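You operate a simulated robot arm through the tools that you are given. There is no shell and no other tool. Be economical: measure what you need, move in short steps, check, and stop when the job is done.

You are at the controls of a simulated robot arm. One attempt, no reset.

JOB
Put things in order on the top of the lacquered table. At the end: the brown polishing pad stands where the red clip stood; the brown cedar block from the top of the lacquered table stands where the green vase stood; the red clip from the top of the lacquered table stands where the green ribbon tin stood; the green ribbon tin stands where the brown cedar block stood; the green vase from the top of the lacquered table is on the gold brass dish; whatever was shut is shut again. Leave all else as you found it, and nothing knocked over.
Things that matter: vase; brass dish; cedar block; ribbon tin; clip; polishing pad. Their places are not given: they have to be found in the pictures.

Only the result counts: the job must be done as asked and must still hold three seconds after the hand-in. Knocking over, shifting, dropping, spilling or breaking anything else fails it.

ROBOT AND FRAMES
A 6-joint arm with a two-finger parallel gripper, fixed in place. Base frame: the origin is at the foot of the arm, x ahead of it, y to its left, z up. Readings come in cm, rad, newtons and seconds.
With the tool pointing down near the work surface it reaches from about 22 to 62 cm from the base axis. Its first joint turns from -1.152 to 1.152 rad. Payload 2.7 kg.
Tool frame: the origin (TCP) lies between the finger pads and is the grasp point; the fingertips stand 2.3 cm ahead of it; z points along the fingers, y is the line along which they close. The gripper opens to 9.4 cm. The fingers are 3.8 cm wide and 1 cm thick; the gripper's body (5.4 by 9.6 cm) begins 3.9 cm behind the TCP.
Orientation is told as [roll, pitch, yaw] about the base's x, y, z axes, in that order, counted from this pose: with the fingers straight down and closing along the base's y, the tool's x points along the base's -x, its y along +y and its z along -z.

CONTROLS
- The arm moves only by the tool step_arm. Its argument "increments" is text: rows parted by semicolons, each of 7 numbers parted by spaces: the shift along the tool's x, y, z in units of 25 mm (1.0 is 25 mm), then the turn, a rotation vector about the tool's x, y, z in units of 5 degrees (1.0 is 5 degrees), then the finger opening in cm, from 0 to 9.4. In form: dx dy dz ax ay az claw; .... A call has 1 to 8 rows; each row shifts and turns the commanded pose from where the row before left it, along the tool's axes as they then stand. A call with a number of a shift or a turn outside -1 to 1 is refused whole. Rows are played at 5 a second. More than 5 cm and 0.15 rad between two rows, or a gripper value outside its range, and nothing of the call is played. A pose out of reach is approached as far as the arm can. The call stops where the force on the tool passes 40 N (or 10 N more than at its start, if that is more) or the arm is blocked; 0.2 s more then pass. Each finger travels about 4.5 cm/s and halts on what it meets, pressing with about 42 N; the grip force reading is that of the motor and also rises with nothing between the fingers. The clock runs only during rows and for 0.2 s after the last one: add rows that do not move to give the fingers time. The reply holds the time, the measured pose of the TCP, the force on the tool along the base axes, the opening and the grip force, in the units named above and with some noise.
- Cameras (640 x 400 px; columns grow to the right, rows downward): "scene" is fixed at [7.55, -44.52, 138.4]; the picture's right is [0.71, -0.70, 0.00], its down [-0.54, -0.55, -0.64] and it looks along [0.45, 0.46, -0.77] (base axes); focal length 324 px, centre (320, 200). "wrist" rides on the gripper at [-3.9, 0, -4.4] in the tool frame; the picture's right is [0.00, -1.00, 0.00], its down [0.97, 0.00, -0.24] and it looks along [0.24, 0.00, 0.97] (tool axes); focal length 218 px, centre (320, 200).
- snapshot(camera): a new picture of that camera. No time passes.
- probe_pixels(camera, pixels): for up to 12 pixels [column, row] of the newest picture of that camera ("zoom" is the newest enlarged one), the place [x, y, z] in the base frame of the surface seen there, good to about 0.3 cm. No time passes.
- close_up(camera, box): a new picture of the part [left, top, right, bottom] of that camera's present view, enlarged. No time passes.
- hand_in(): hands the job in; it is judged then, once.

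Keep the steps short. Do not move on a guess: measure, check each grasp and each placing, and mend mistakes. In all there are 80 turns and 38 pictures (those below and enlarged ones count). Leave the gripper open and the arm clear of the work at the hand-in unless told otherwise, and finish with a single line.

The tools are called after "Call:" as name(argument=value, ...) on one line, values as JSON. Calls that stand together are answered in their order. step_arm: Moves the arm, as the interface text tells. Its arguments: {"type":"object","properties":{"increments":{"type":"string"}},"required":["increments"]} The other tools are called the same way: snapshot (camera) takes a picture; probe_pixels (camera, pixels) gives the place of the surface under pixels of a picture; close_up (camera, box) takes an enlarged picture of a part of a camera's view; hand_in () hands the job in.

At the start:

```text
time: 0.0
tool_pos: [30.22, -19.86, 99.9]
tool_rot: [-0.001, 0.0, 0.0]
force: [0.0, -0.4, 0.5]
gripper_width: 9.39
finger_force: 0.0
```

scene: 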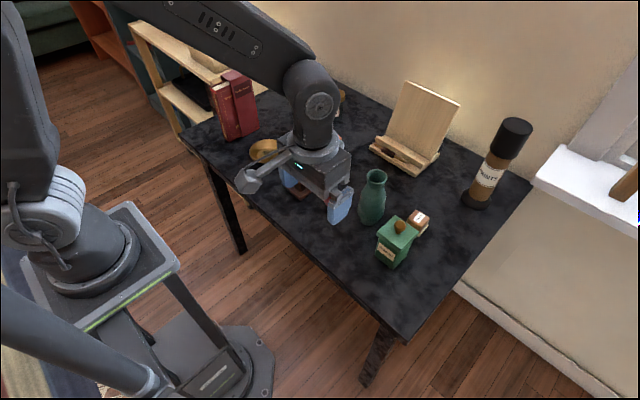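
wrist: 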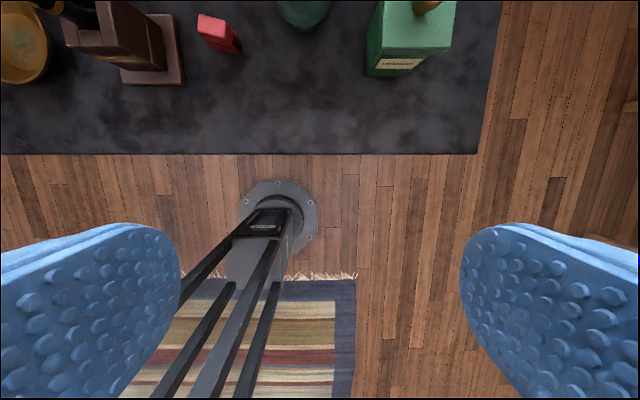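

The arm hides the middle of the table in the scene view, so I'll move the tool up and over the table for a look from above.

Call:
step_arm(increments="-0.5 1 -0.2 0 0 0 9.4; -0.5 1 -0.2 0 0 0 9.4; -0.5 1 -0.2 0 0 0 9.4; -0.5 1 -0.2 0 0 0 9.4; -0.5 1 -0.2 0 0 0 9.4; -0.5 1 -0.2 0 0 0 9.4; -0.5 1 0 0 0 0 9.4; -0.5 1 0 0 0 0 9.4")

Call:
snapshot(camera="wrist")

Call:
snapshot(camera="scene")

```text
time: 1.8
tool_pos: [40.5, 0.19, 102.92]
tool_rot: [0.0, -0.001, -0.002]
force: [-0.4, -0.3, -0.3]
gripper_width: 9.41
finger_force: 0.0
```

```text
35 pictures are left
```

wrist: 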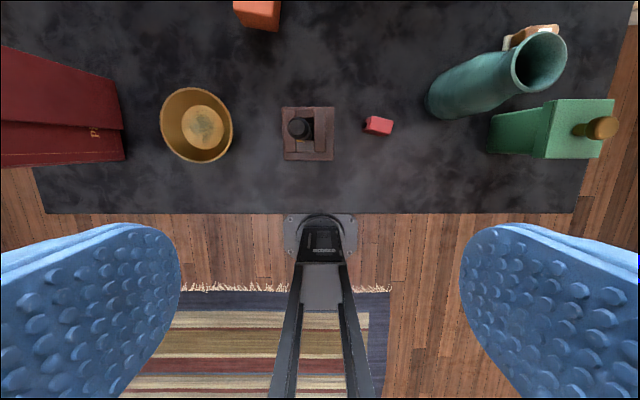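

```text
34 pictures are left
```

scene: 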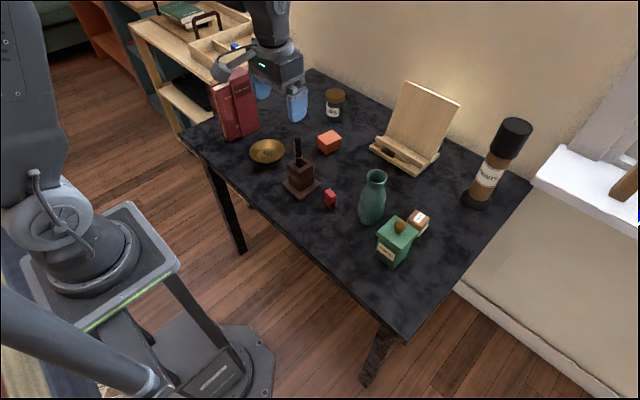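

Both views are now clear, so I'll enlarge the parts I can't identify yet.

Call:
close_up(camera="scene", box=[240, 80, 460, 280])

Call:
close_up(camera="scene", box=[120, 0, 360, 150])

Call:
close_up(camera="scene", box=[460, 100, 640, 240])

```text
2.00 times, centred on (350, 180) of scene
```

zoom: 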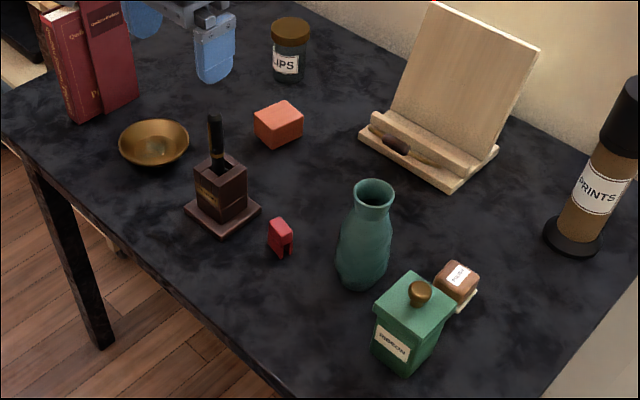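

```text
2.67 times, centred on (240, 75) of scene
```

zoom: 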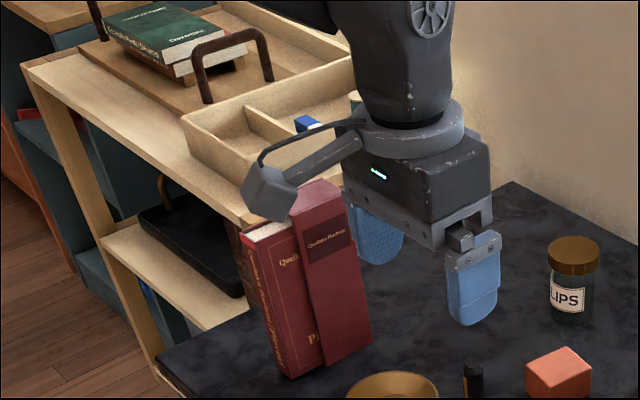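

```text
2.86 times, centred on (550, 170) of scene
```

zoom: 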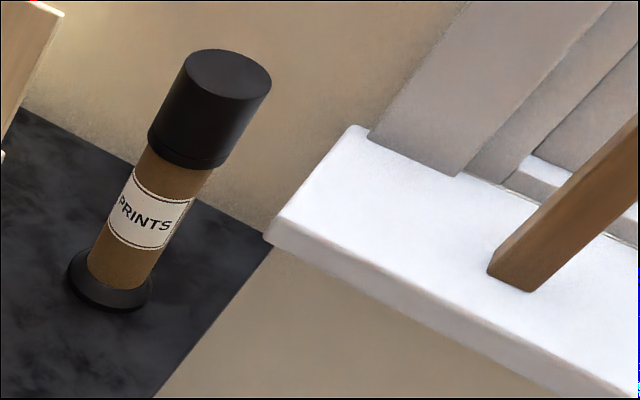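

The pad seems to be the brown labelled thing behind the tin. The cedar block is still unclear, so I'll look closer at the orange block, the book stand and the pad.

Call:
close_up(camera="scene", box=[370, 195, 440, 275])

Call:
close_up(camera="scene", box=[300, 80, 440, 180])

```text
5.00 times, centred on (405, 235) of scene
```

zoom: 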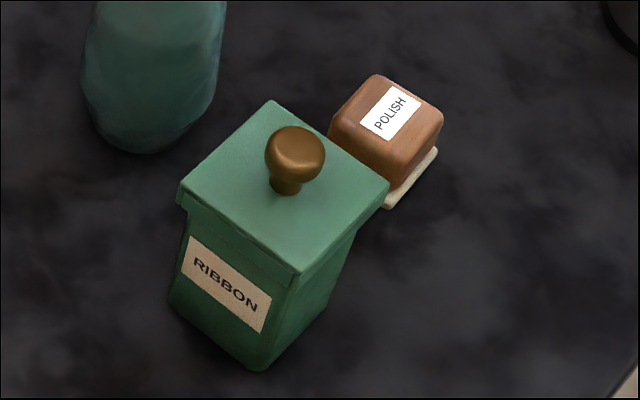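

```text
4.00 times, centred on (370, 130) of scene
```

zoom: 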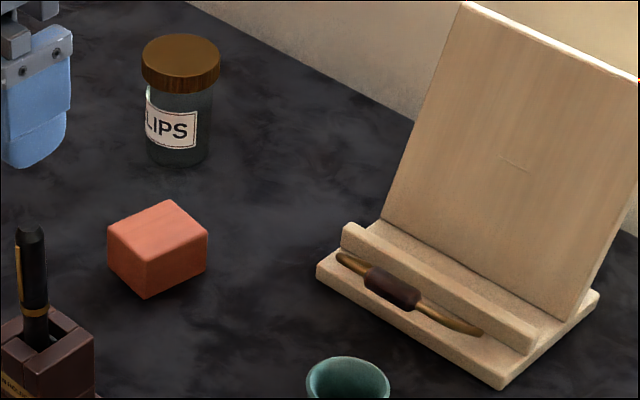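

I read the reddish grained block at scene (329,140) as the cedar block, the "POLISH" block as the pad, and the red clip at (330,198). Next I'll measure the block in the zoom and the rest in the scene and wrist pictures.

Call:
probe_pixels(camera="zoom", pixels=[[112, 232], [172, 204], [203, 233], [142, 257], [146, 292], [112, 260], [203, 264], [157, 230], [100, 290], [180, 70], [180, 165]])

Call:
probe_pixels(camera="wrist", pixels=[[515, 60], [565, 60], [540, 36], [540, 92], [196, 88], [196, 163], [161, 122], [232, 122], [197, 125], [430, 105], [455, 115], [540, 65]])

Call:
probe_pixels(camera="wrist", pixels=[[549, 103], [612, 103], [600, 155], [535, 155], [490, 118], [490, 150], [600, 128], [368, 118], [390, 123], [387, 134], [365, 130], [530, 35]])

```text
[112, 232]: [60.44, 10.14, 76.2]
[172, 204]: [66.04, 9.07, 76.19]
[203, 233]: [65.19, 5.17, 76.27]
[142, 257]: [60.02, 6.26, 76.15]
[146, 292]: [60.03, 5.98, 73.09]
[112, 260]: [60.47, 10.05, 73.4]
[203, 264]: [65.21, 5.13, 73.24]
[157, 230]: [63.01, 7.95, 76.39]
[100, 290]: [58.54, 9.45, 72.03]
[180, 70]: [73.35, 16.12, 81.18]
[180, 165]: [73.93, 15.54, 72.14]
```

```text
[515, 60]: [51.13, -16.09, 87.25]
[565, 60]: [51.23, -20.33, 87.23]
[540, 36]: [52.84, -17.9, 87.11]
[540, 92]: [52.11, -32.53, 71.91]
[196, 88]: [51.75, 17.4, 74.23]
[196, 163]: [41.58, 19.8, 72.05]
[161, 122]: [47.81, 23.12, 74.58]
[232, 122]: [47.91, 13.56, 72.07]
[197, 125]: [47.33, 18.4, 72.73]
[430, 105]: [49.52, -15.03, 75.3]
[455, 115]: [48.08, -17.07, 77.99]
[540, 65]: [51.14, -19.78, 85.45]
```

```text
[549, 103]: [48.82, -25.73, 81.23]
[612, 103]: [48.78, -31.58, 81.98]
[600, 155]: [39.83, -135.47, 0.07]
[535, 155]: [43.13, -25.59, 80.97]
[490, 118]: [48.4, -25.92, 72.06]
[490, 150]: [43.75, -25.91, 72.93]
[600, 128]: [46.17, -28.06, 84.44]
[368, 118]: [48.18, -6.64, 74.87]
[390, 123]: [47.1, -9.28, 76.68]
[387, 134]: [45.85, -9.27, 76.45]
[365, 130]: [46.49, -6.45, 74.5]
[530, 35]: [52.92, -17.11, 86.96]
```

The cedar block's top is about 5.5 × 4 cm, centred near (62.9, 7.7) and reaching z 76.3. The tin's lid is about 5.9 cm square around (46, -28.6) and has a knob, and the vase mouth is at (51.1, -18.2), z 87.2. I'll probe the pen stand, dish, books, vase and pad next.

Call:
probe_pixels(camera="wrist", pixels=[[284, 109], [332, 109], [332, 157], [285, 157], [298, 124], [120, 130], [108, 80], [164, 122], [229, 118], [197, 160], [182, 125], [220, 127]])

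Call:
probe_pixels(camera="scene", pixels=[[250, 150], [283, 148], [267, 140], [265, 160], [418, 215], [411, 213], [427, 219], [421, 226], [372, 223], [359, 208], [385, 208], [365, 178]])

Call:
probe_pixels(camera="scene", pixels=[[373, 186], [373, 193], [373, 200], [373, 210], [373, 217], [361, 218], [383, 218], [297, 142], [400, 226], [389, 265], [378, 250], [391, 250]])

```text
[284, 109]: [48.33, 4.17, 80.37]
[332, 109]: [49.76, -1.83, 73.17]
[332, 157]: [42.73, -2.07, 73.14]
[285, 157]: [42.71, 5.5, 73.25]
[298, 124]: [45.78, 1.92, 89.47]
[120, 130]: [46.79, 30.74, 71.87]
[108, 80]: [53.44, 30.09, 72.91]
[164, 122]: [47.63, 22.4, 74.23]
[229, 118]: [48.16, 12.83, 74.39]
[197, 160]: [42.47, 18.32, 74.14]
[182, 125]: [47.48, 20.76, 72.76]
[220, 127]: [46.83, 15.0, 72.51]
```

```text
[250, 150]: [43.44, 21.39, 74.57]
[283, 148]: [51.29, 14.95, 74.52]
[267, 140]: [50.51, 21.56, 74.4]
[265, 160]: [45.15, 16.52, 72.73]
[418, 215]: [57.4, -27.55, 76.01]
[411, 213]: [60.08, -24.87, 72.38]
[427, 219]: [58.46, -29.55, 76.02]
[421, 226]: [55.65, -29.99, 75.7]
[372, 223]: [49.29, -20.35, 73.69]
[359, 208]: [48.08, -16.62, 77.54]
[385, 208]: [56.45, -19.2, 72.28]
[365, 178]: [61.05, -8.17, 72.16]
```

```text
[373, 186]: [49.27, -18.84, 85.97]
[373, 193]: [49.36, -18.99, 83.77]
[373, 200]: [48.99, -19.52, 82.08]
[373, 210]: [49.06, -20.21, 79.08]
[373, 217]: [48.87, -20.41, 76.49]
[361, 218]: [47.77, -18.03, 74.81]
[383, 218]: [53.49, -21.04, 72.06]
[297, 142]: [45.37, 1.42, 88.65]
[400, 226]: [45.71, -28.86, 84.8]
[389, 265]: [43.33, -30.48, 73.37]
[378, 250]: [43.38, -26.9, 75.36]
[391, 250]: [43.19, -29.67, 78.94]
```

Measured so far:
- **Dish:** centre about (47.35, 18.05), flat bottom z 72.7, rim radius about 5.
- **Vase:** axis about (50.85, -18.2), neck around z 84.
- **Pen:** reaches z 89.5.
- **Books:** about y 30.

I'm now moving high above the vase.

Call:
step_arm(increments="-0.518 -0.92 0 0 0 0 9.4; -0.518 -0.92 0 0 0 0 9.4; -0.518 -0.92 0 0 0 0 9.4; -0.518 -0.92 0 0 0 0 9.4; -0.518 -0.92 0 0 0 0 9.4; -0.518 -0.92 0 0 0 0 9.4; -0.518 -0.92 0 0 0 0 9.4; -0.518 -0.92 0 0 0 0 9.4")

Call:
snapshot(camera="wrist")

```text
time: 3.6
tool_pos: [50.56, -18.28, 102.96]
tool_rot: [0.0, 0.0, -0.001]
force: [-0.9, 0.6, 0.0]
gripper_width: 9.42
finger_force: 0.1
```

```text
28 pictures are left
```

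wrist: 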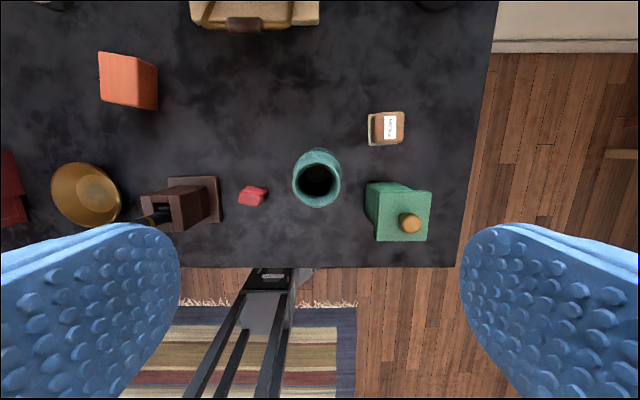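

The vase mouth is at (317,184). I'll measure its rim here, along with the pad, the tin lid and the clip.

Call:
probe_pixels(camera="wrist", pixels=[[295, 184], [339, 184], [317, 165], [317, 205], [369, 116], [375, 116], [403, 113], [403, 142], [378, 143], [390, 128], [370, 143], [320, 152]])

Call:
probe_pixels(camera="wrist", pixels=[[380, 193], [429, 193], [428, 239], [378, 239], [367, 184], [368, 225], [245, 187], [265, 191], [261, 204], [239, 198], [253, 195], [412, 183]])

```text
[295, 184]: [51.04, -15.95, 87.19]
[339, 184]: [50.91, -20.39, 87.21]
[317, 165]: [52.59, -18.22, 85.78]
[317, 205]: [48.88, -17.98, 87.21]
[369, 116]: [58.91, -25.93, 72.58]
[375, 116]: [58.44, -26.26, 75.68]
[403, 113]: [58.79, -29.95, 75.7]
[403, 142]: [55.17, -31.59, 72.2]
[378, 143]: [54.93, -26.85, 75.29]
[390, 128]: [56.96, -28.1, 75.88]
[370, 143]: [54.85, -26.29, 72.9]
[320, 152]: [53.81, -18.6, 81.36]
```

```text
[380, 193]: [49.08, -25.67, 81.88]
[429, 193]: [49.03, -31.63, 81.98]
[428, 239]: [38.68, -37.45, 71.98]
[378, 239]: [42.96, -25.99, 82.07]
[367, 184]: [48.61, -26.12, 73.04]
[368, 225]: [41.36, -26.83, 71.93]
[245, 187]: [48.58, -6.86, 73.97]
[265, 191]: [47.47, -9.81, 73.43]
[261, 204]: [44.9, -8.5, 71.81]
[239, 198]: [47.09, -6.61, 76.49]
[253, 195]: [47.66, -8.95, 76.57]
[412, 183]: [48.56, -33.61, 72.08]
```

The vase axis is (51.0, -18.15) with its rim at z 87.2. I'm descending to z 84.3, which puts the palm just above the rim.

Call:
step_arm(increments="-0.168 0.044 0.93 0 0 0 9.4; 0 0 0.93 0 0 0 9.4; 0 0 0.93 0 0 0 9.4; 0 0 0.93 0 0 0 9.4; 0 0 0.93 0 0 0 9.4; 0 0 0.93 0 0 0 9.4; 0 0 0.93 0 0 0 9.4; 0 0 0.93 0 0 0 9.4")

Call:
step_arm(increments="0 0 0 0 0 0 6; 0 0 0 0 0 0 4; 0 0 0 0 0 0 2; 0 0 0 0 0 0 2; 0 0 0 0 0 0 2")

```text
time: 5.4
tool_pos: [51.18, -18.27, 84.29]
tool_rot: [0.0, -0.001, 0.001]
force: [-0.2, 0.9, -0.1]
gripper_width: 9.38
finger_force: 0.0
```

```text
time: 6.6
tool_pos: [51.26, -18.23, 84.36]
tool_rot: [0.0, -0.002, 0.0]
force: [0.1, 2.1, 1.9]
gripper_width: 5.24
finger_force: 42.3
```

It closed at 5.24 cm, so the fingertips are on the sloping shoulder. I'll open a little and raise 0.8 cm so the pads bear on the neck and rim, then close again.

Call:
step_arm(increments="0 0 0 0 0 0 6.5; 0 0 0 0 0 0 6.5; 0.06 0 -0.32 0 0 0 6.5; 0 0 0 0 0 0 5; 0 0 0 0 0 0 3; 0 0 0 0 0 0 2; 0 0 0 0 0 0 2; 0 0 0 0 0 0 2")

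```text
time: 8.4
tool_pos: [50.96, -18.12, 85.29]
tool_rot: [0.0, -0.002, 0.001]
force: [-0.2, 4.0, 7.3]
gripper_width: 4.76
finger_force: 41.9
```

The width is now 4.76 cm at full grip. I'll lift 2 cm as a test and read the width and the force.

Call:
step_arm(increments="0 0 -0.2 0 0 0 2; 0 0 -0.3 0 0 0 2; 0 0 -0.3 0 0 0 2; 0 0 0 0 0 0 2")

Call:
close_up(camera="scene", box=[310, 120, 450, 250])

```text
time: 9.4
tool_pos: [51.07, -18.17, 87.14]
tool_rot: [0.001, -0.001, -0.001]
force: [-0.4, 0.3, -3.1]
gripper_width: 4.72
finger_force: 41.9
```

```text
3.08 times, centred on (380, 185) of scene
```

zoom: 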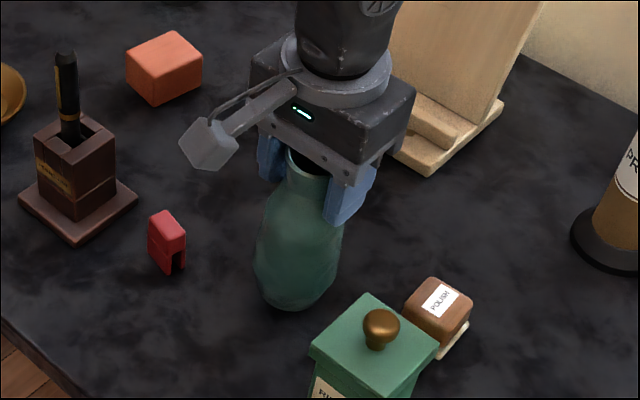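

The width is steady and the tool carries about 3 N, so the vase is held. I'm lifting it high enough to clear the pen.

Call:
step_arm(increments="0 0 -0.9 0 0 0 2; 0 0 -0.9 0 0 0 2; 0 0 -0.9 0 0 0 2; 0 0 -0.9 0 0 0 2; 0 0 -0.9 0 0 0 2; 0 0 -0.9 0 0 0 2; 0 0 -0.9 0 0 0 2; 0 0 -0.9 0 0 0 2")

Call:
close_up(camera="scene", box=[260, 50, 440, 200])

```text
time: 11.2
tool_pos: [51.02, -18.2, 105.32]
tool_rot: [-0.001, 0.0, 0.0]
force: [-0.6, 1.2, -2.7]
gripper_width: 4.73
finger_force: 41.4
```

```text
2.67 times, centred on (350, 125) of scene
```

zoom: 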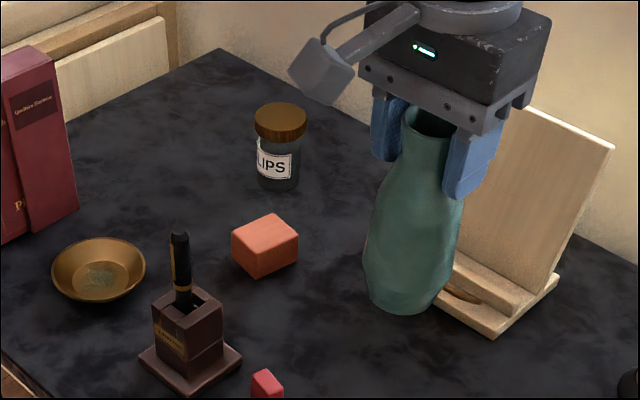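

The vase hangs upright with its bottom near z 92. I'll carry it across to above the dish.

Call:
step_arm(increments="0.09 0.906 -0.1 0 0 0 2; 0.09 0.906 0 0 0 0 2; 0.09 0.906 0 0 0 0 2; 0.09 0.906 0 0 0 0 2; 0.09 0.906 0 0 0 0 2; 0.09 0.906 0 0 0 0 2; 0.09 0.906 0 0 0 0 2; 0.09 0.906 0 0 0 0 2")

Call:
step_arm(increments="0.09 0.906 0 0 0 0 2; 0.09 0.906 0 0 0 0 2; 0.09 0.906 0 0 0 0 2; 0.09 0.906 0 0 0 0 2; 0.09 0.906 0 0 0 0 2; 0.09 0.906 0 0 0 0 2; 0.09 0.906 0 0 0 0 2; 0.09 0.906 0 0 0 0 2")

Call:
step_arm(increments="0 0 0.9 0 0 0 2; 0 0 0.9 0 0 0 2; 0 0 0.9 0 0 0 2; 0 0 0.9 0 0 0 2; 0 0 0.9 0 0 0 2; 0 0 0.9 0 0 0 2; 0 0 0.9 0 0 0 2")

Call:
close_up(camera="scene", box=[180, 60, 360, 200])

```text
time: 13.0
tool_pos: [49.12, -0.03, 105.48]
tool_rot: [0.001, -0.001, -0.002]
force: [0.5, 0.9, -2.8]
gripper_width: 4.69
finger_force: 42.0
```

```text
time: 14.8
tool_pos: [47.56, 18.16, 105.48]
tool_rot: [0.0, 0.0, -0.001]
force: [0.4, 0.8, -2.4]
gripper_width: 4.7
finger_force: 41.8
```

```text
time: 16.4
tool_pos: [47.45, 17.99, 89.84]
tool_rot: [0.0, 0.001, -0.001]
force: [-0.1, 0.0, -3.1]
gripper_width: 4.71
finger_force: 41.9
```

```text
2.86 times, centred on (270, 130) of scene
```

zoom: 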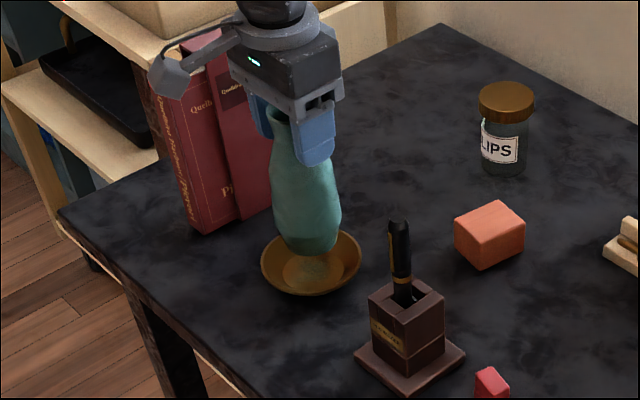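

The vase is centred about 3.8 cm above the dish bottom. I'll lower 3.2 cm first, then go slowly watching for contact.

Call:
step_arm(increments="0 0 0.6 0 0 0 2; 0 0 0.6 0 0 0 2; 0 0 0 0 0 0 2")

Call:
step_arm(increments="0 0 0.08 0 0 0 2; 0 0 0.08 0 0 0 2; 0 0 0.06 0 0 0 2; 0 0 0 0 0 0 2")

```text
time: 17.2
tool_pos: [47.51, 18.17, 86.67]
tool_rot: [0.0, 0.0, 0.001]
force: [0.7, -0.4, -2.6]
gripper_width: 4.68
finger_force: 41.7
```

```text
time: 18.2
tool_pos: [47.63, 18.16, 86.09]
tool_rot: [-0.001, 0.0, -0.001]
force: [0.5, 0.6, -3.3]
gripper_width: 4.7
finger_force: 42.3
```

No contact yet at z 86.1, so I'll continue in small steps.

Call:
step_arm(increments="0 0 0.06 0 0 0 2; 0 0 0.06 0 0 0 2; 0 0 0 0 0 0 2")

Call:
close_up(camera="scene", box=[220, 80, 320, 180])

```text
time: 19.0
tool_pos: [47.4, 18.17, 85.76]
tool_rot: [0.0, -0.002, 0.001]
force: [0.4, 0.6, -0.3]
gripper_width: 4.68
finger_force: 41.8
```

```text
4.00 times, centred on (270, 130) of scene
```

zoom: 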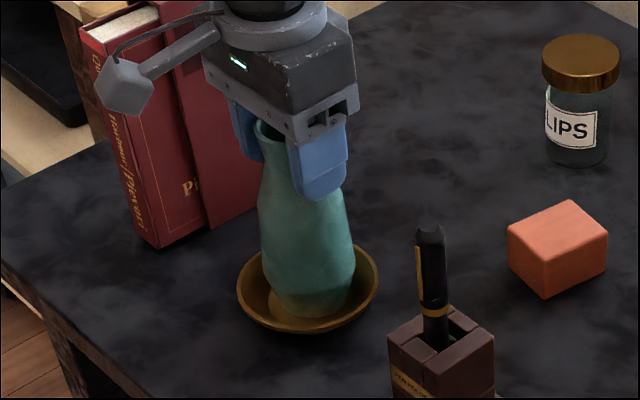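

The load has dropped to about 0, so the vase is touching down in the dish. One more tiny step, then I'll open slowly.

Call:
step_arm(increments="0 0 0.03 0 0 0 2; 0 0 0 0 0 0 4.8; 0 0 0 0 0 0 5; 0 0 0 0 0 0 5.4; 0 0 0 0 0 0 6; 0 0 0 0 0 0 7; 0 0 0 0 0 0 7")

Call:
step_arm(increments="0 0 -0.3 0 0 0 7; 0 0 -0.6 0 0 0 7; 0 0 -0.9 0 0 0 7; 0 0 -0.9 0 0 0 7; 0 0 -0.9 0 0 0 7; 0 0 0 0 0 0 7")

Call:
close_up(camera="scene", box=[220, 80, 320, 180])

```text
time: 20.6
tool_pos: [47.46, 18.04, 85.77]
tool_rot: [0.001, -0.002, 0.0]
force: [-0.5, -0.4, -0.1]
gripper_width: 7.0
finger_force: 0.0
```

```text
time: 22.0
tool_pos: [47.47, 18.14, 94.79]
tool_rot: [0.0, -0.001, 0.0]
force: [-0.6, 0.3, 0.2]
gripper_width: 7.02
finger_force: 0.2
```

```text
4.00 times, centred on (270, 130) of scene
```

zoom: 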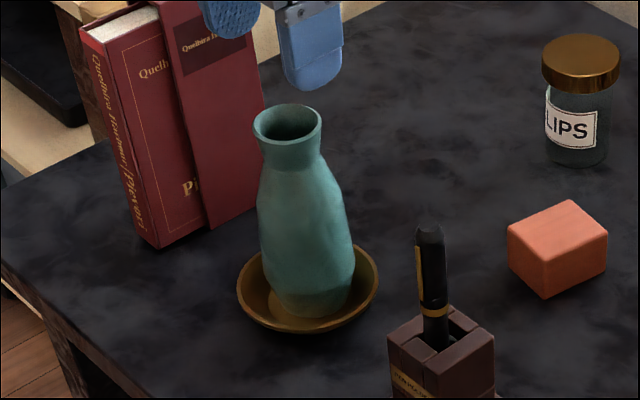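

The vase stands upright in the dish. The cedar block is next, at about (62.8, 7.75) and turned about -11.5°. I'll yaw to match it, tilt the fingers 15° outward for reach, and move over.

Call:
step_arm(increments="0 0 -0.2 0 0 0.767 7; 0 0 -0.2 0 0 0.767 7; 0 0 0 0 0 0.766 7; 0 0 0 0 -1 0 7; 0 0 0 0 -1 0 7; 0 0 0 0 -1 0 7")

Call:
step_arm(increments="-0.903 -0.401 0.36 0 0 0 7; -0.903 -0.401 0.36 0 0 0 7; -0.903 -0.401 0.36 0 0 0 7; -0.903 -0.401 0.36 0 0 0 7; -0.903 -0.401 0.36 0 0 0 7; -0.903 -0.401 0.36 0 0 0 7; -0.903 -0.401 0.36 0 0 0 7; 0 0 0 0 0 0 7")

Call:
snapshot(camera="wrist")

```text
time: 23.4
tool_pos: [47.5, 18.21, 95.81]
tool_rot: [0.0, -0.265, -0.201]
force: [0.3, -0.1, 0.4]
gripper_width: 7.0
finger_force: 0.0
```

```text
time: 25.2
tool_pos: [62.83, 8.04, 93.81]
tool_rot: [0.0, -0.264, -0.2]
force: [0.4, 0.8, 0.3]
gripper_width: 7.01
finger_force: 0.1
```

```text
22 pictures are left
```

wrist: 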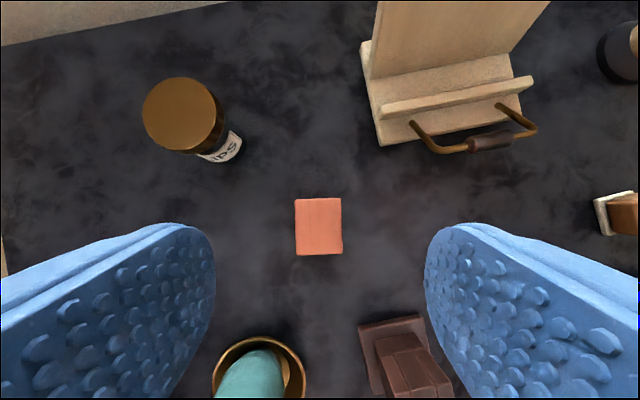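

The yaw matches the block, which sits at (319,227). I'll measure its top corners from here.

Call:
probe_pixels(camera="wrist", pixels=[[297, 200], [339, 200], [341, 252], [298, 253], [319, 227], [200, 115]])

```text
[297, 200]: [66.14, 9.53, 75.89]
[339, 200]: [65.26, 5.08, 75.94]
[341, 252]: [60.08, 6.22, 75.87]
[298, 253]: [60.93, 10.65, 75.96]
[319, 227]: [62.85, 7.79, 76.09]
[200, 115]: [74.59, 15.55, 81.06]
```

The block's centre is (63.0, 7.8) and its top is at z 76. I'm descending straight down to just above grasp height.

Call:
step_arm(increments="0.239 -0.008 0.894 0 0 0 7.5; 0.239 -0.008 0.894 0 0 0 7.5; 0.239 -0.008 0.894 0 0 0 7.5; 0.239 -0.008 0.894 0 0 0 7.5; 0.239 -0.008 0.894 0 0 0 7.5; 0.239 -0.008 0.894 0 0 0 7.5; 0.239 -0.008 0.894 0 0 0 7.5; 0 0 0 0 0 0 7.5")

```text
time: 27.0
tool_pos: [62.71, 7.72, 77.64]
tool_rot: [0.0, -0.263, -0.2]
force: [-0.3, -0.4, -0.8]
gripper_width: 7.5
finger_force: 0.1
```

It reached that height. I'll go down another 2.2 cm and close.

Call:
step_arm(increments="0.114 0.01 0.425 0 0 0 7.5; 0.114 0.01 0.425 0 0 0 7.5; 0 0 0 0 0 0 6; 0 0 0 0 0 0 4; 0 0 0 0 0 0 3; 0 0 0 0 0 0 3; 0 0 0 0 0 0 3")

Call:
step_arm(increments="-0.1 0 -0.4 0 0 0 3; -0.2 0 -0.7 0 0 0 3; -0.24 0 -0.894 0 0 0 3; -0.24 0 -0.894 0 0 0 3; 0 0 0 0 0 0 3")

```text
time: 28.6
tool_pos: [62.66, 7.84, 75.27]
tool_rot: [-0.001, -0.265, -0.201]
force: [0.1, -0.5, 1.4]
gripper_width: 4.9
finger_force: 41.8
```

```text
time: 29.8
tool_pos: [62.65, 7.76, 82.98]
tool_rot: [0.0, -0.262, -0.202]
force: [0.6, 0.4, -0.1]
gripper_width: 4.9
finger_force: 41.8
```

The block is held at a width of 4.9 cm. I'll carry it at z 83 to the vase's old place (51.0, -18.15), with the TCP aimed 0.35 cm short in x because of the grip offset.

Call:
step_arm(increments="0.2127 -0.9244 -0.057 0 0 0 3; 0.2127 -0.9244 -0.057 0 0 0 3; 0.2127 -0.9244 -0.057 0 0 0 3; 0.2127 -0.9244 -0.057 0 0 0 3; 0.2127 -0.9244 -0.057 0 0 0 3; 0.2127 -0.9244 -0.057 0 0 0 3")

Call:
step_arm(increments="0.2127 -0.9244 -0.057 0 0 0 3; 0.2127 -0.9244 -0.057 0 0 0 3; 0.2127 -0.9244 -0.057 0 0 0 3; 0.2127 -0.9244 -0.057 0 0 0 3; 0.2127 -0.9244 -0.057 0 0 0 3; 0.2127 -0.9244 -0.057 0 0 0 3; 0 0 0 0 0 0 3")

Call:
close_up(camera="scene", box=[310, 120, 450, 250])

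```text
time: 31.2
tool_pos: [56.77, -5.24, 82.96]
tool_rot: [-0.001, -0.265, -0.2]
force: [0.5, 0.1, -0.3]
gripper_width: 4.9
finger_force: 41.8
```

```text
time: 32.8
tool_pos: [50.67, -18.05, 82.79]
tool_rot: [0.001, -0.262, -0.201]
force: [0.3, 0.4, -0.3]
gripper_width: 4.93
finger_force: 42.0
```

```text
3.08 times, centred on (380, 185) of scene
```

zoom: 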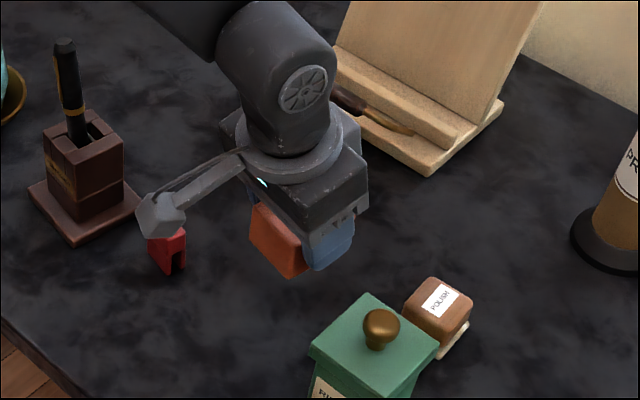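

The block is level above its place. Before descending I want to know how low the grey box near the clip in this view really sits.

Call:
probe_pixels(camera="zoom", pixels=[[160, 215], [150, 232], [172, 230], [290, 265], [255, 215]])

```text
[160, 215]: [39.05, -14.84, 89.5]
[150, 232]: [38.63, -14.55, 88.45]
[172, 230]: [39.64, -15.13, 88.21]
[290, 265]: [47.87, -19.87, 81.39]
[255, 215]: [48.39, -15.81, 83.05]
```

That box is about 12 cm behind the TCP at z 88, so it's clear of the clip. I'm lowering the block.

Call:
step_arm(increments="0.19 -0.01 0.715 0 0 0 3; 0.19 -0.01 0.715 0 0 0 3; 0.19 0 0.715 0 0 0 3; 0.15 0 0.55 0 0 0 3; 0 0 0 0 0 0 3")

Call:
step_arm(increments="0.02 0 0.07 0 0 0 3; 0.01 0 0.05 0 0 0 3; 0 0 0 0 0 0 3")

```text
time: 34.0
tool_pos: [50.75, -18.16, 75.83]
tool_rot: [-0.002, -0.264, -0.201]
force: [0.1, -0.1, -1.2]
gripper_width: 4.91
finger_force: 41.9
```

```text
time: 34.8
tool_pos: [50.61, -18.17, 75.54]
tool_rot: [0.0, -0.263, -0.2]
force: [0.4, -0.6, 0.5]
gripper_width: 4.89
finger_force: 42.2
```

It's about 0.2 cm above the pickup height, so I'll lower slightly more and watch the force.

Call:
step_arm(increments="0.01 0 0.05 0 0 0 3; 0.01 0 0.04 0 0 0 3; 0 0 0 0 0 0 3")

```text
time: 35.6
tool_pos: [50.75, -18.11, 75.37]
tool_rot: [0.001, -0.262, -0.201]
force: [-2.5, 1.3, 9.3]
gripper_width: 4.93
finger_force: 41.8
```

The force is 9 N upward, so the block is on the table. I'll release it and back off along the tool axis.

Call:
step_arm(increments="0 0 0 0 0 0 5.2; 0 0 0 0 0 0 6; 0 0 0 0 0 0 6.8; 0 0 -0.5 0 0 0 6.8; 0 0 -1 0 0 0 6.8; 0 0 -1 0 0 0 6.8; 0 0 -1 0 0 0 6.8; 0 0 -1 0 0 0 6.8")

Call:
step_arm(increments="0 0 -1 0 0 0 9.4; 0 0 -1 0 0 0 9.4; 0 0 -1 0 0 0 9.4; 0 0 0 0 0 0 9.4")

Call:
close_up(camera="scene", box=[310, 150, 450, 280])

```text
time: 37.4
tool_pos: [47.75, -17.47, 86.28]
tool_rot: [-0.001, -0.262, -0.203]
force: [-0.6, 0.3, -0.2]
gripper_width: 6.79
finger_force: 0.1
```

```text
time: 38.4
tool_pos: [45.97, -17.2, 93.35]
tool_rot: [0.0, -0.261, -0.2]
force: [-0.1, -0.7, 0.3]
gripper_width: 9.44
finger_force: 0.0
```

```text
3.08 times, centred on (380, 215) of scene
```

zoom: 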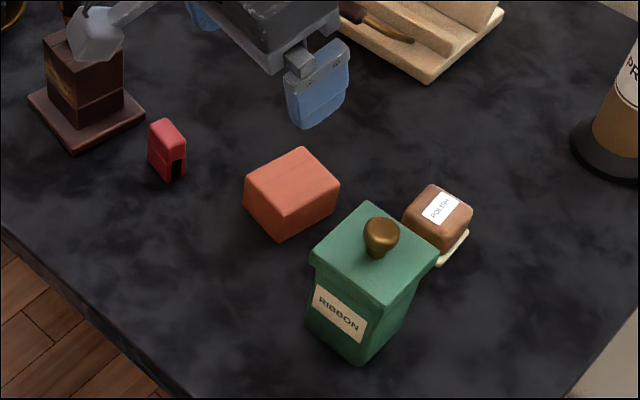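

The block is placed. I'll check its position and measure the tin's lid and body.

Call:
probe_pixels(camera="zoom", pixels=[[298, 152], [335, 187], [280, 212], [248, 181], [350, 270], [350, 282], [350, 290], [350, 300], [350, 350], [312, 315], [312, 250], [318, 270]])

Call:
probe_pixels(camera="zoom", pixels=[[410, 275], [410, 285], [410, 295], [380, 318], [395, 320], [366, 357], [381, 222], [369, 207], [318, 245], [432, 250], [383, 300], [381, 250]])

```text
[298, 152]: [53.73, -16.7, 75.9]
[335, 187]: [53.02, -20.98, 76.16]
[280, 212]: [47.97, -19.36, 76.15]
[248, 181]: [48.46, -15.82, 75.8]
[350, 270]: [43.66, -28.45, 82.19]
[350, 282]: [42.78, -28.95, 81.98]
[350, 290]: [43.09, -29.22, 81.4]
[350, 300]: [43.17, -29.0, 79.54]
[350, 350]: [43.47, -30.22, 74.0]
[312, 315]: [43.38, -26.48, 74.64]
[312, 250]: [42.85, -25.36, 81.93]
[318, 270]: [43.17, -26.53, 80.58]
```

```text
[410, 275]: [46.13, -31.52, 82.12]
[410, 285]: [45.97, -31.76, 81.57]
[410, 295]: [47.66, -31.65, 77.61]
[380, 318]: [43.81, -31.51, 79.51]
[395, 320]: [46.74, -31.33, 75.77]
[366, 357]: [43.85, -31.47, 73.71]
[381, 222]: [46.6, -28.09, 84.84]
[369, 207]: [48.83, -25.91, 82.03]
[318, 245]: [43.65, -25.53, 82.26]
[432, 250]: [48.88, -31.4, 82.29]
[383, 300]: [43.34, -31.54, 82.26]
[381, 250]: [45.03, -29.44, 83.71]
```

The cedar block is centred at (50.8, -18.2), which is right. The tin is centred at (46.0, -28.65), with the lid between z 80.8 and 82.1, the knob up to z 85, and a body 5.5 cm wide. To hold the body rather than the lid, I'll come in with the tool tilted 42° from the robot side. First I straighten up and move to the front of the tin.

Call:
step_arm(increments="0 0 0 0 1 0 9.4; 0 0 0 0 1 0 9.4; 0 0 0 0 1 0 9.4; 0 0 0 0 0 -0.766 9.4; 0 0 0 0 0 -0.767 9.4; 0 0 0 0 0 -0.767 9.4; 0 0 0 0 0 0 9.4")

Call:
step_arm(increments="0.75 -0.916 0.668 0 0 0 9.4; 0.75 -0.916 0.668 0 0 0 9.4; 0.75 -0.916 0.668 0 0 0 9.4; 0.75 -0.916 0.668 0 0 0 9.4; 0.75 -0.916 0.668 0 0 0 9.4; 0 0 0 0 0 0 9.4")

Call:
step_arm(increments="0 0 0 0 -1 0 9.4; 0 0 0 0 -1 0 9.4; 0 0 0 0 -1 0 9.4; 0 0 0 0 -1 0 9.4; 0 0 0 0 -1 0 9.4; 0 0 0 0 -1 0 9.4; 0 0 0 0 -1 0 9.4; 0 0 0 0 -1 0 9.4")

Call:
step_arm(increments="0 0 0 0 -0.4 0 9.4; 0 0 0 0 0 0 9.4")

Call:
snapshot(camera="scene")

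Call:
snapshot(camera="wrist")

```text
time: 40.0
tool_pos: [45.84, -17.13, 93.37]
tool_rot: [0.0, 0.001, 0.002]
force: [-0.2, 0.2, -0.2]
gripper_width: 9.41
finger_force: 0.0
```

```text
time: 41.4
tool_pos: [36.5, -28.61, 84.88]
tool_rot: [0.0, -0.002, -0.002]
force: [0.1, -1.0, 0.1]
gripper_width: 9.37
finger_force: 0.0
```

```text
time: 43.2
tool_pos: [36.55, -28.67, 84.98]
tool_rot: [-0.002, -0.7, 0.0]
force: [0.3, 1.4, -0.1]
gripper_width: 9.41
finger_force: 0.1
```

```text
time: 43.8
tool_pos: [36.49, -28.52, 85.0]
tool_rot: [0.001, -0.737, -0.001]
force: [0.3, 0.0, -0.3]
gripper_width: 9.43
finger_force: 0.1
```

```text
19 pictures are left
```

scene: 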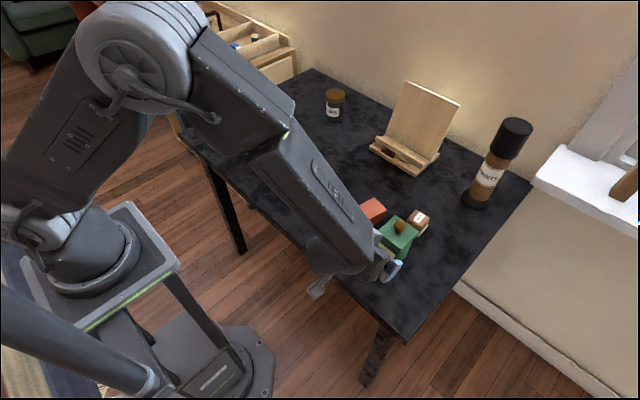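

```text
18 pictures are left
```

wrist: 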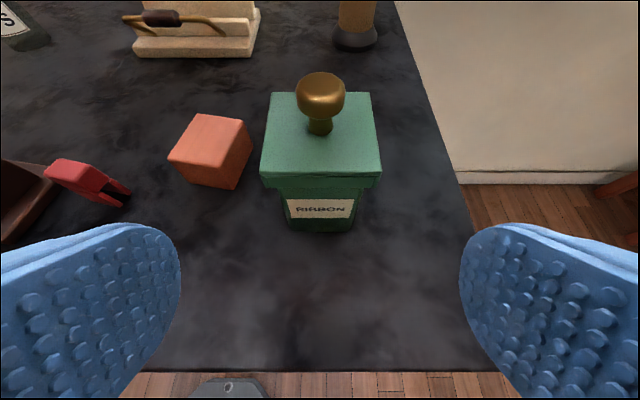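

The tin is centred between the open fingers. I'll advance 7 cm along the tool axis, then look again.

Call:
step_arm(increments="0 0 0.56 0 0 0 9.4; 0 0 0.56 0 0 0 9.4; 0 0 0.56 0 0 0 9.4; 0 0 0.56 0 0 0 9.4; 0 0 0.56 0 0 0 9.4; 0 0 0 0 0 0 9.4")

Call:
snapshot(camera="wrist")

Call:
close_up(camera="scene", box=[300, 180, 450, 310])

```text
time: 45.2
tool_pos: [41.32, -28.58, 79.72]
tool_rot: [-0.002, -0.733, 0.0]
force: [0.3, -0.5, 0.4]
gripper_width: 9.42
finger_force: 0.0
```

```text
17 pictures are left
```

wrist: 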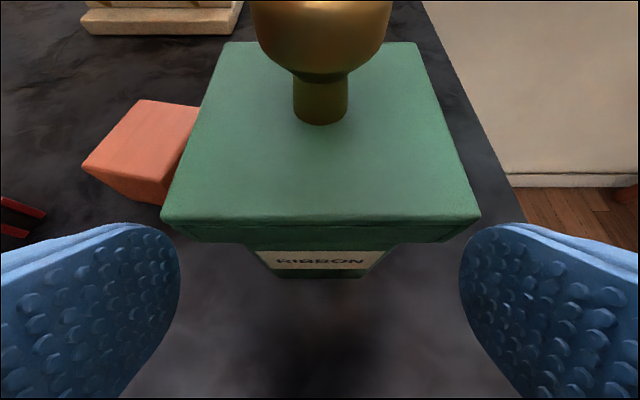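

```text
3.08 times, centred on (375, 245) of scene
```

zoom: 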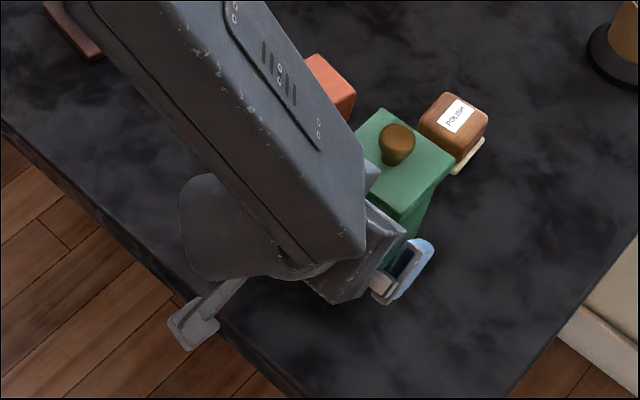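

The forearm sits low in this pose, and the pen will be near it at the destination. I'll measure the forearm and the camera's clearance to the lid before moving on.

Call:
probe_pixels(camera="zoom", pixels=[[110, 60], [200, 30], [240, 160], [300, 120], [330, 200], [230, 225], [195, 210], [240, 270], [365, 180], [385, 225], [190, 335], [330, 290]])

Call:
probe_pixels(camera="wrist", pixels=[[320, 218], [320, 238], [170, 215], [470, 215], [325, 50], [250, 250], [390, 250]])

```text
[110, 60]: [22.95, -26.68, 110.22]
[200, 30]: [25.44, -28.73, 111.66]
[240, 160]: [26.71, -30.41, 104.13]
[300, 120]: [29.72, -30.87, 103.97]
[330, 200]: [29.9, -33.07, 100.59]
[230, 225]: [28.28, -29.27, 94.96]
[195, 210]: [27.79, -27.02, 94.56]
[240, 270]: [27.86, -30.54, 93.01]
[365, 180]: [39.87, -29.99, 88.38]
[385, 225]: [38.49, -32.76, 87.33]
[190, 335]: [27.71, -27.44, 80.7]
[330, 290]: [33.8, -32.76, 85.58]
```

```text
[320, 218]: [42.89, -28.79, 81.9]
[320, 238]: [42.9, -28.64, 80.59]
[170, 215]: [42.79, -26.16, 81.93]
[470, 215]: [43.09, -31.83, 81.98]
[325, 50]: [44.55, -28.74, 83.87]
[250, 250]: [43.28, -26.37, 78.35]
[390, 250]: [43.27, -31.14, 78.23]
```

The lid front is at x 42.9 and the lid bottom at z 80.6. At the destination I'll need the forearm between the pen and the vase, so a yaw of -11.5° there. Now I advance the last 2.7 cm gently.

Call:
step_arm(increments="0 -0.04 0.214 0 0 0 9.4; 0 0 0.214 0 0 0 9.4; 0 0 0.214 0 0 0 9.4; 0 0 0.214 0 0 0 9.4; 0 0 0.214 0 0 0 9.4; 0 0 0 0 0 0 9.4")

Call:
snapshot(camera="wrist")

```text
time: 46.6
tool_pos: [42.92, -28.59, 77.89]
tool_rot: [-0.001, -0.733, -0.001]
force: [-0.2, 0.2, 0.5]
gripper_width: 9.41
finger_force: 0.1
```

```text
15 pictures are left
```

wrist: 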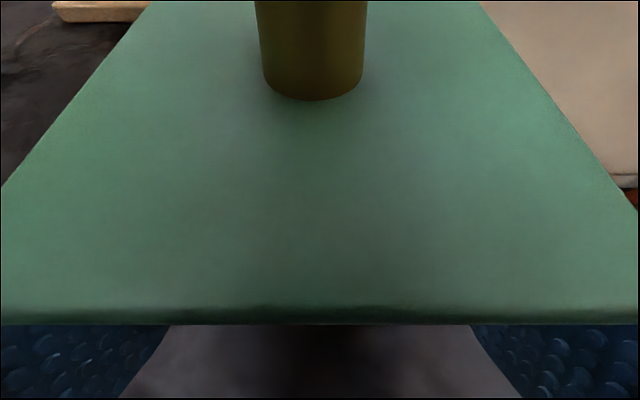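

No contact, and the pads show below the lid edge. I'll close now and judge by the width: about 5.5 cm means body, about 6.1 cm means lid.

Call:
step_arm(increments="0 0 0 0 0 0 8; 0 0 0 0 0 0 7; 0 0 0 0 0 0 6; 0 0 0 0 0 0 5; 0 0 0 0 0 0 4; 0 0 0 0 0 0 4; 0 0 0 0 0 0 4")

```text
time: 48.2
tool_pos: [42.96, -28.61, 77.86]
tool_rot: [0.0, -0.733, 0.0]
force: [-0.8, 0.5, 0.0]
gripper_width: 6.15
finger_force: 42.1
```

It reads 6.15, and readings have run about 0.4 over the true size, so I can't tell. I'll lift 1.2 cm straight up and check whether the tin's body rises with the lid.

Call:
step_arm(increments="-0.08 0 -0.09 0 0 0 4; -0.12 0 -0.134 0 0 0 4; -0.12 0 -0.134 0 0 0 4; 0 0 0 0 0 0 4")

Call:
close_up(camera="scene", box=[340, 190, 450, 290])

```text
time: 49.2
tool_pos: [42.95, -28.79, 79.07]
tool_rot: [-0.001, -0.73, 0.001]
force: [-0.8, 0.6, -1.1]
gripper_width: 6.15
finger_force: 41.6
```

```text
4.00 times, centred on (395, 240) of scene
```

zoom: 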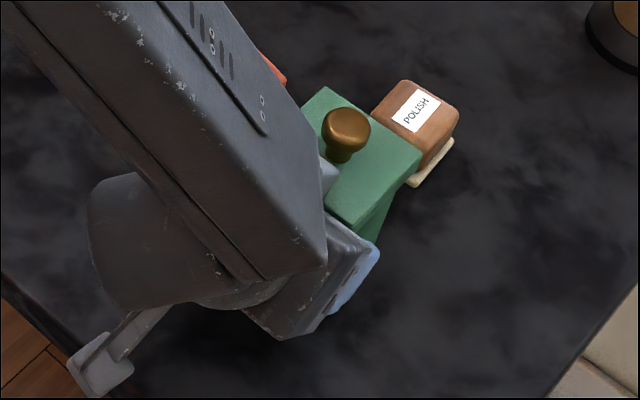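

The bottom is hidden in this view. I'll probe the lid and the sliver of side that shows, and take a wrist picture.

Call:
probe_pixels(camera="zoom", pixels=[[350, 100], [390, 160], [345, 120], [372, 225], [380, 210], [390, 192], [372, 236], [385, 225], [330, 215]])

Call:
snapshot(camera="wrist")

```text
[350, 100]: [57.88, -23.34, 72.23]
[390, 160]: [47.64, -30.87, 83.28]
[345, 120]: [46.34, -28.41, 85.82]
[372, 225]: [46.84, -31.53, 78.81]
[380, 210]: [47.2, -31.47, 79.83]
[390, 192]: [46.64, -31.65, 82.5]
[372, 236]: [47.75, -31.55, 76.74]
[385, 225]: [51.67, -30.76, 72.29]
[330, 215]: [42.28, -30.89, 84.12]
```

```text
13 pictures are left
```

wrist: 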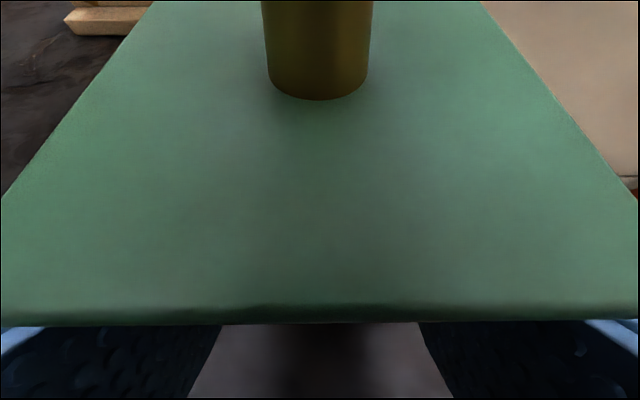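

The lid rose 1.2 cm and no gap shows. I'll rise another 4 cm to see for certain.

Call:
step_arm(increments="-0.2 0 -0.223 0 0 0 4; -0.29 0 -0.323 0 0 0 4; -0.29 0 -0.323 0 0 0 4; -0.29 0 -0.323 0 0 0 4; 0 0 0 0 0 0 4")

Call:
close_up(camera="scene", box=[340, 180, 450, 280])

```text
time: 50.4
tool_pos: [43.04, -28.77, 83.05]
tool_rot: [0.001, -0.732, 0.0]
force: [0.2, -0.3, -1.1]
gripper_width: 6.14
finger_force: 42.6
```

```text
4.00 times, centred on (395, 230) of scene
```

zoom: 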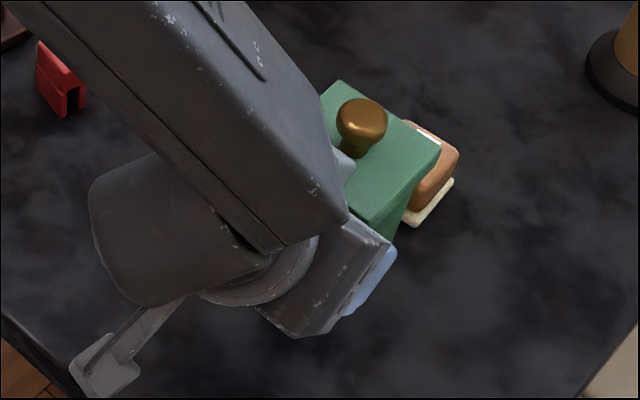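

Where the body's bottom edge stood there is now only table, so the whole tin is held. I'll raise to z 95, carry it across clear of everything, then turn -6° so the arm's rear parts come down between pen and vase.

Call:
step_arm(increments="-0.8 0 -0.888 0 0 0 4; -0.8 0 -0.888 0 0 0 4; -0.8 0 -0.888 0 0 0 4; -0.8 0 -0.888 0 0 0 4; 0 0 0 0 0 0 4")

Call:
step_arm(increments="-0.3157 0.92 0.2843 0 0 0 4; -0.3157 0.92 0.2843 0 0 0 4; -0.3157 0.92 0.2843 0 0 0 4; -0.3157 0.92 0.2843 0 0 0 4; -0.3157 0.92 0.2843 0 0 0 4; -0.3157 0.92 0.2843 0 0 0 4; -0.3157 0.92 0.2843 0 0 0 4; -0.3157 0.92 0.2843 0 0 0 4")

Call:
step_arm(increments="-0.3157 0.92 0.2843 0 0 0 4; -0.3157 0.92 0.2843 0 0 0 4; -0.3157 0.92 0.2843 0 0 0 4; -0.3157 0.92 0.2843 0 0 0 4; -0.3157 0.92 0.2843 0 0 0 4; -0.3157 0.92 0.2843 0 0 0 4; -0.3157 0.92 0.2843 0 0 0 4; -0.3157 0.92 0.2843 0 0 0 4")

Call:
step_arm(increments="0 0 0 0.4 0 0.446 4; 0 0 0 0.4 0 0.446 4; 0 0 0 0 0 0 4")

Call:
snapshot(camera="scene")

```text
time: 51.6
tool_pos: [43.04, -28.7, 95.14]
tool_rot: [0.0, -0.733, -0.001]
force: [-0.8, 0.3, -0.6]
gripper_width: 6.13
finger_force: 41.8
```

```text
time: 53.4
tool_pos: [51.41, -10.26, 95.08]
tool_rot: [-0.001, -0.734, 0.0]
force: [0.5, -0.2, -0.7]
gripper_width: 6.11
finger_force: 41.8
```

```text
time: 55.2
tool_pos: [54.01, -4.93, 95.14]
tool_rot: [0.0, -0.735, 0.001]
force: [0.9, 0.1, -0.7]
gripper_width: 6.15
finger_force: 41.2
out of reach, approached as far as the arm can: row 3, 4, 5, 6, 7, 8
```

```text
time: 56.0
tool_pos: [54.0, -4.83, 95.06]
tool_rot: [-0.001, -0.734, -0.001]
force: [0.3, -0.6, -1.1]
gripper_width: 6.13
finger_force: 41.9
out of reach, approached as far as the arm can: row 1, 2
```

```text
11 pictures are left
```

scene: 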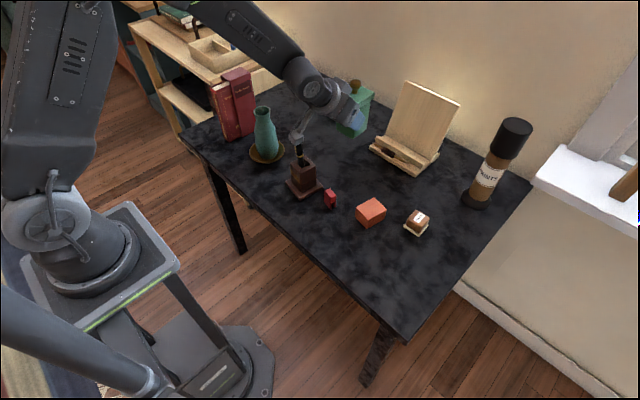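

Near (54, -4.9) the arm reported out of reach, probably a wrist-alignment limit. I'll send a still row to learn whether the commanded pose is the current one.

Call:
step_arm(increments="0 0 0 0 0 0 4")

```text
time: 56.4
tool_pos: [53.89, -4.86, 95.0]
tool_rot: [0.0, -0.735, 0.0]
force: [-0.2, 0.5, -0.5]
gripper_width: 6.13
finger_force: 41.9
```

The commanded pose equals the current one. I'll test whether a yaw to the other side (+5° per row) is reachable here.

Call:
step_arm(increments="0 0 0 -0.669 0 -0.743 4; 0 0 0 -0.669 0 -0.743 4")

Call:
step_arm(increments="-0.3 0 0.27 0 0 0 4; -0.3 0 0.27 0 0 0 4")

```text
time: 57.0
tool_pos: [53.9, -4.88, 95.1]
tool_rot: [0.0, -0.735, 0.174]
force: [0.5, 0.9, -1.3]
gripper_width: 6.16
finger_force: 41.8
```

```text
time: 57.6
tool_pos: [55.9, -4.46, 94.99]
tool_rot: [-0.001, -0.734, 0.176]
force: [0.5, -0.3, -1.1]
gripper_width: 6.15
finger_force: 42.2
```

With the yaw turned away from the arm's own direction, reaching out works again. I'll extend towards the destination keeping that margin, and try to remove the yaw there.

Call:
step_arm(increments="-0.34 0.731 0.306 -0.178 0 -0.198 4; -0.34 0.731 0.306 -0.178 0 -0.198 4; -0.34 0.731 0.306 -0.178 0 -0.198 4; -0.34 0.731 0.306 -0.178 0 -0.198 4; -0.34 0.731 0.306 -0.178 0 -0.198 4; -0.34 0.731 0.306 -0.178 0 -0.198 4; 0 0 0 0 0 0 4")

Call:
step_arm(increments="0 0 0 0.669 0 0.743 4; 0 0 0 0.669 0 0.743 4; 0 0 0 0.669 0 0.743 4; 0 0 0 0.669 0 0.743 4")

```text
time: 59.2
tool_pos: [60.09, 7.71, 95.13]
tool_rot: [0.0, -0.733, 0.314]
force: [-1.3, 1.2, -0.8]
gripper_width: 6.14
finger_force: 42.6
```

```text
time: 60.2
tool_pos: [61.49, 6.36, 96.54]
tool_rot: [-0.041, -0.733, 0.131]
force: [-0.9, 0.4, -0.8]
gripper_width: 6.14
finger_force: 42.0
out of reach, approached as far as the arm can: row 2, 3, 4
```

The arm stalls whenever the tool lines up with the forearm. Raised and pulled back, the forearm is flatter, so crossing over should work there. I'll rise about 16 cm while retracting, and undo the small roll drift.

Call:
step_arm(increments="-0.3125 0 -0.795 0 0 0 4; -0.3125 0 -0.795 0 0 0 4; -0.3125 0 -0.795 0 0 0 4; -0.3125 0 -0.795 0 0 0 4; -0.3125 0 -0.795 0 0 0 4; -0.3125 0 -0.795 0 0 0 4; -0.3125 0 -0.795 0 0 0 4; -0.3125 0 -0.795 0 0 0 4")

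Call:
step_arm(increments="0 0 0 -0.47 0 0 4; 0 0 0 0 0 0 4")

```text
time: 62.0
tool_pos: [55.44, 6.4, 112.66]
tool_rot: [-0.032, -0.735, 0.085]
force: [0.8, 0.8, -0.8]
gripper_width: 6.12
finger_force: 42.3
```

```text
time: 62.6
tool_pos: [55.38, 6.39, 112.61]
tool_rot: [0.008, -0.735, 0.083]
force: [0.9, -1.1, -0.9]
gripper_width: 6.17
finger_force: 41.4
```

The pose is restored at z 112.6. I'll turn the yaw to about -8° here.

Call:
step_arm(increments="0 0 0 0.571 0 0.634 4; 0 0 0 0.571 0 0.634 4; 0 0 0 0.571 0 0.634 4; 0 0 0 0 0 0 4")

```text
time: 63.6
tool_pos: [55.48, 6.41, 112.53]
tool_rot: [0.008, -0.733, -0.141]
force: [1.0, -1.1, -0.7]
gripper_width: 6.16
finger_force: 42.5
```

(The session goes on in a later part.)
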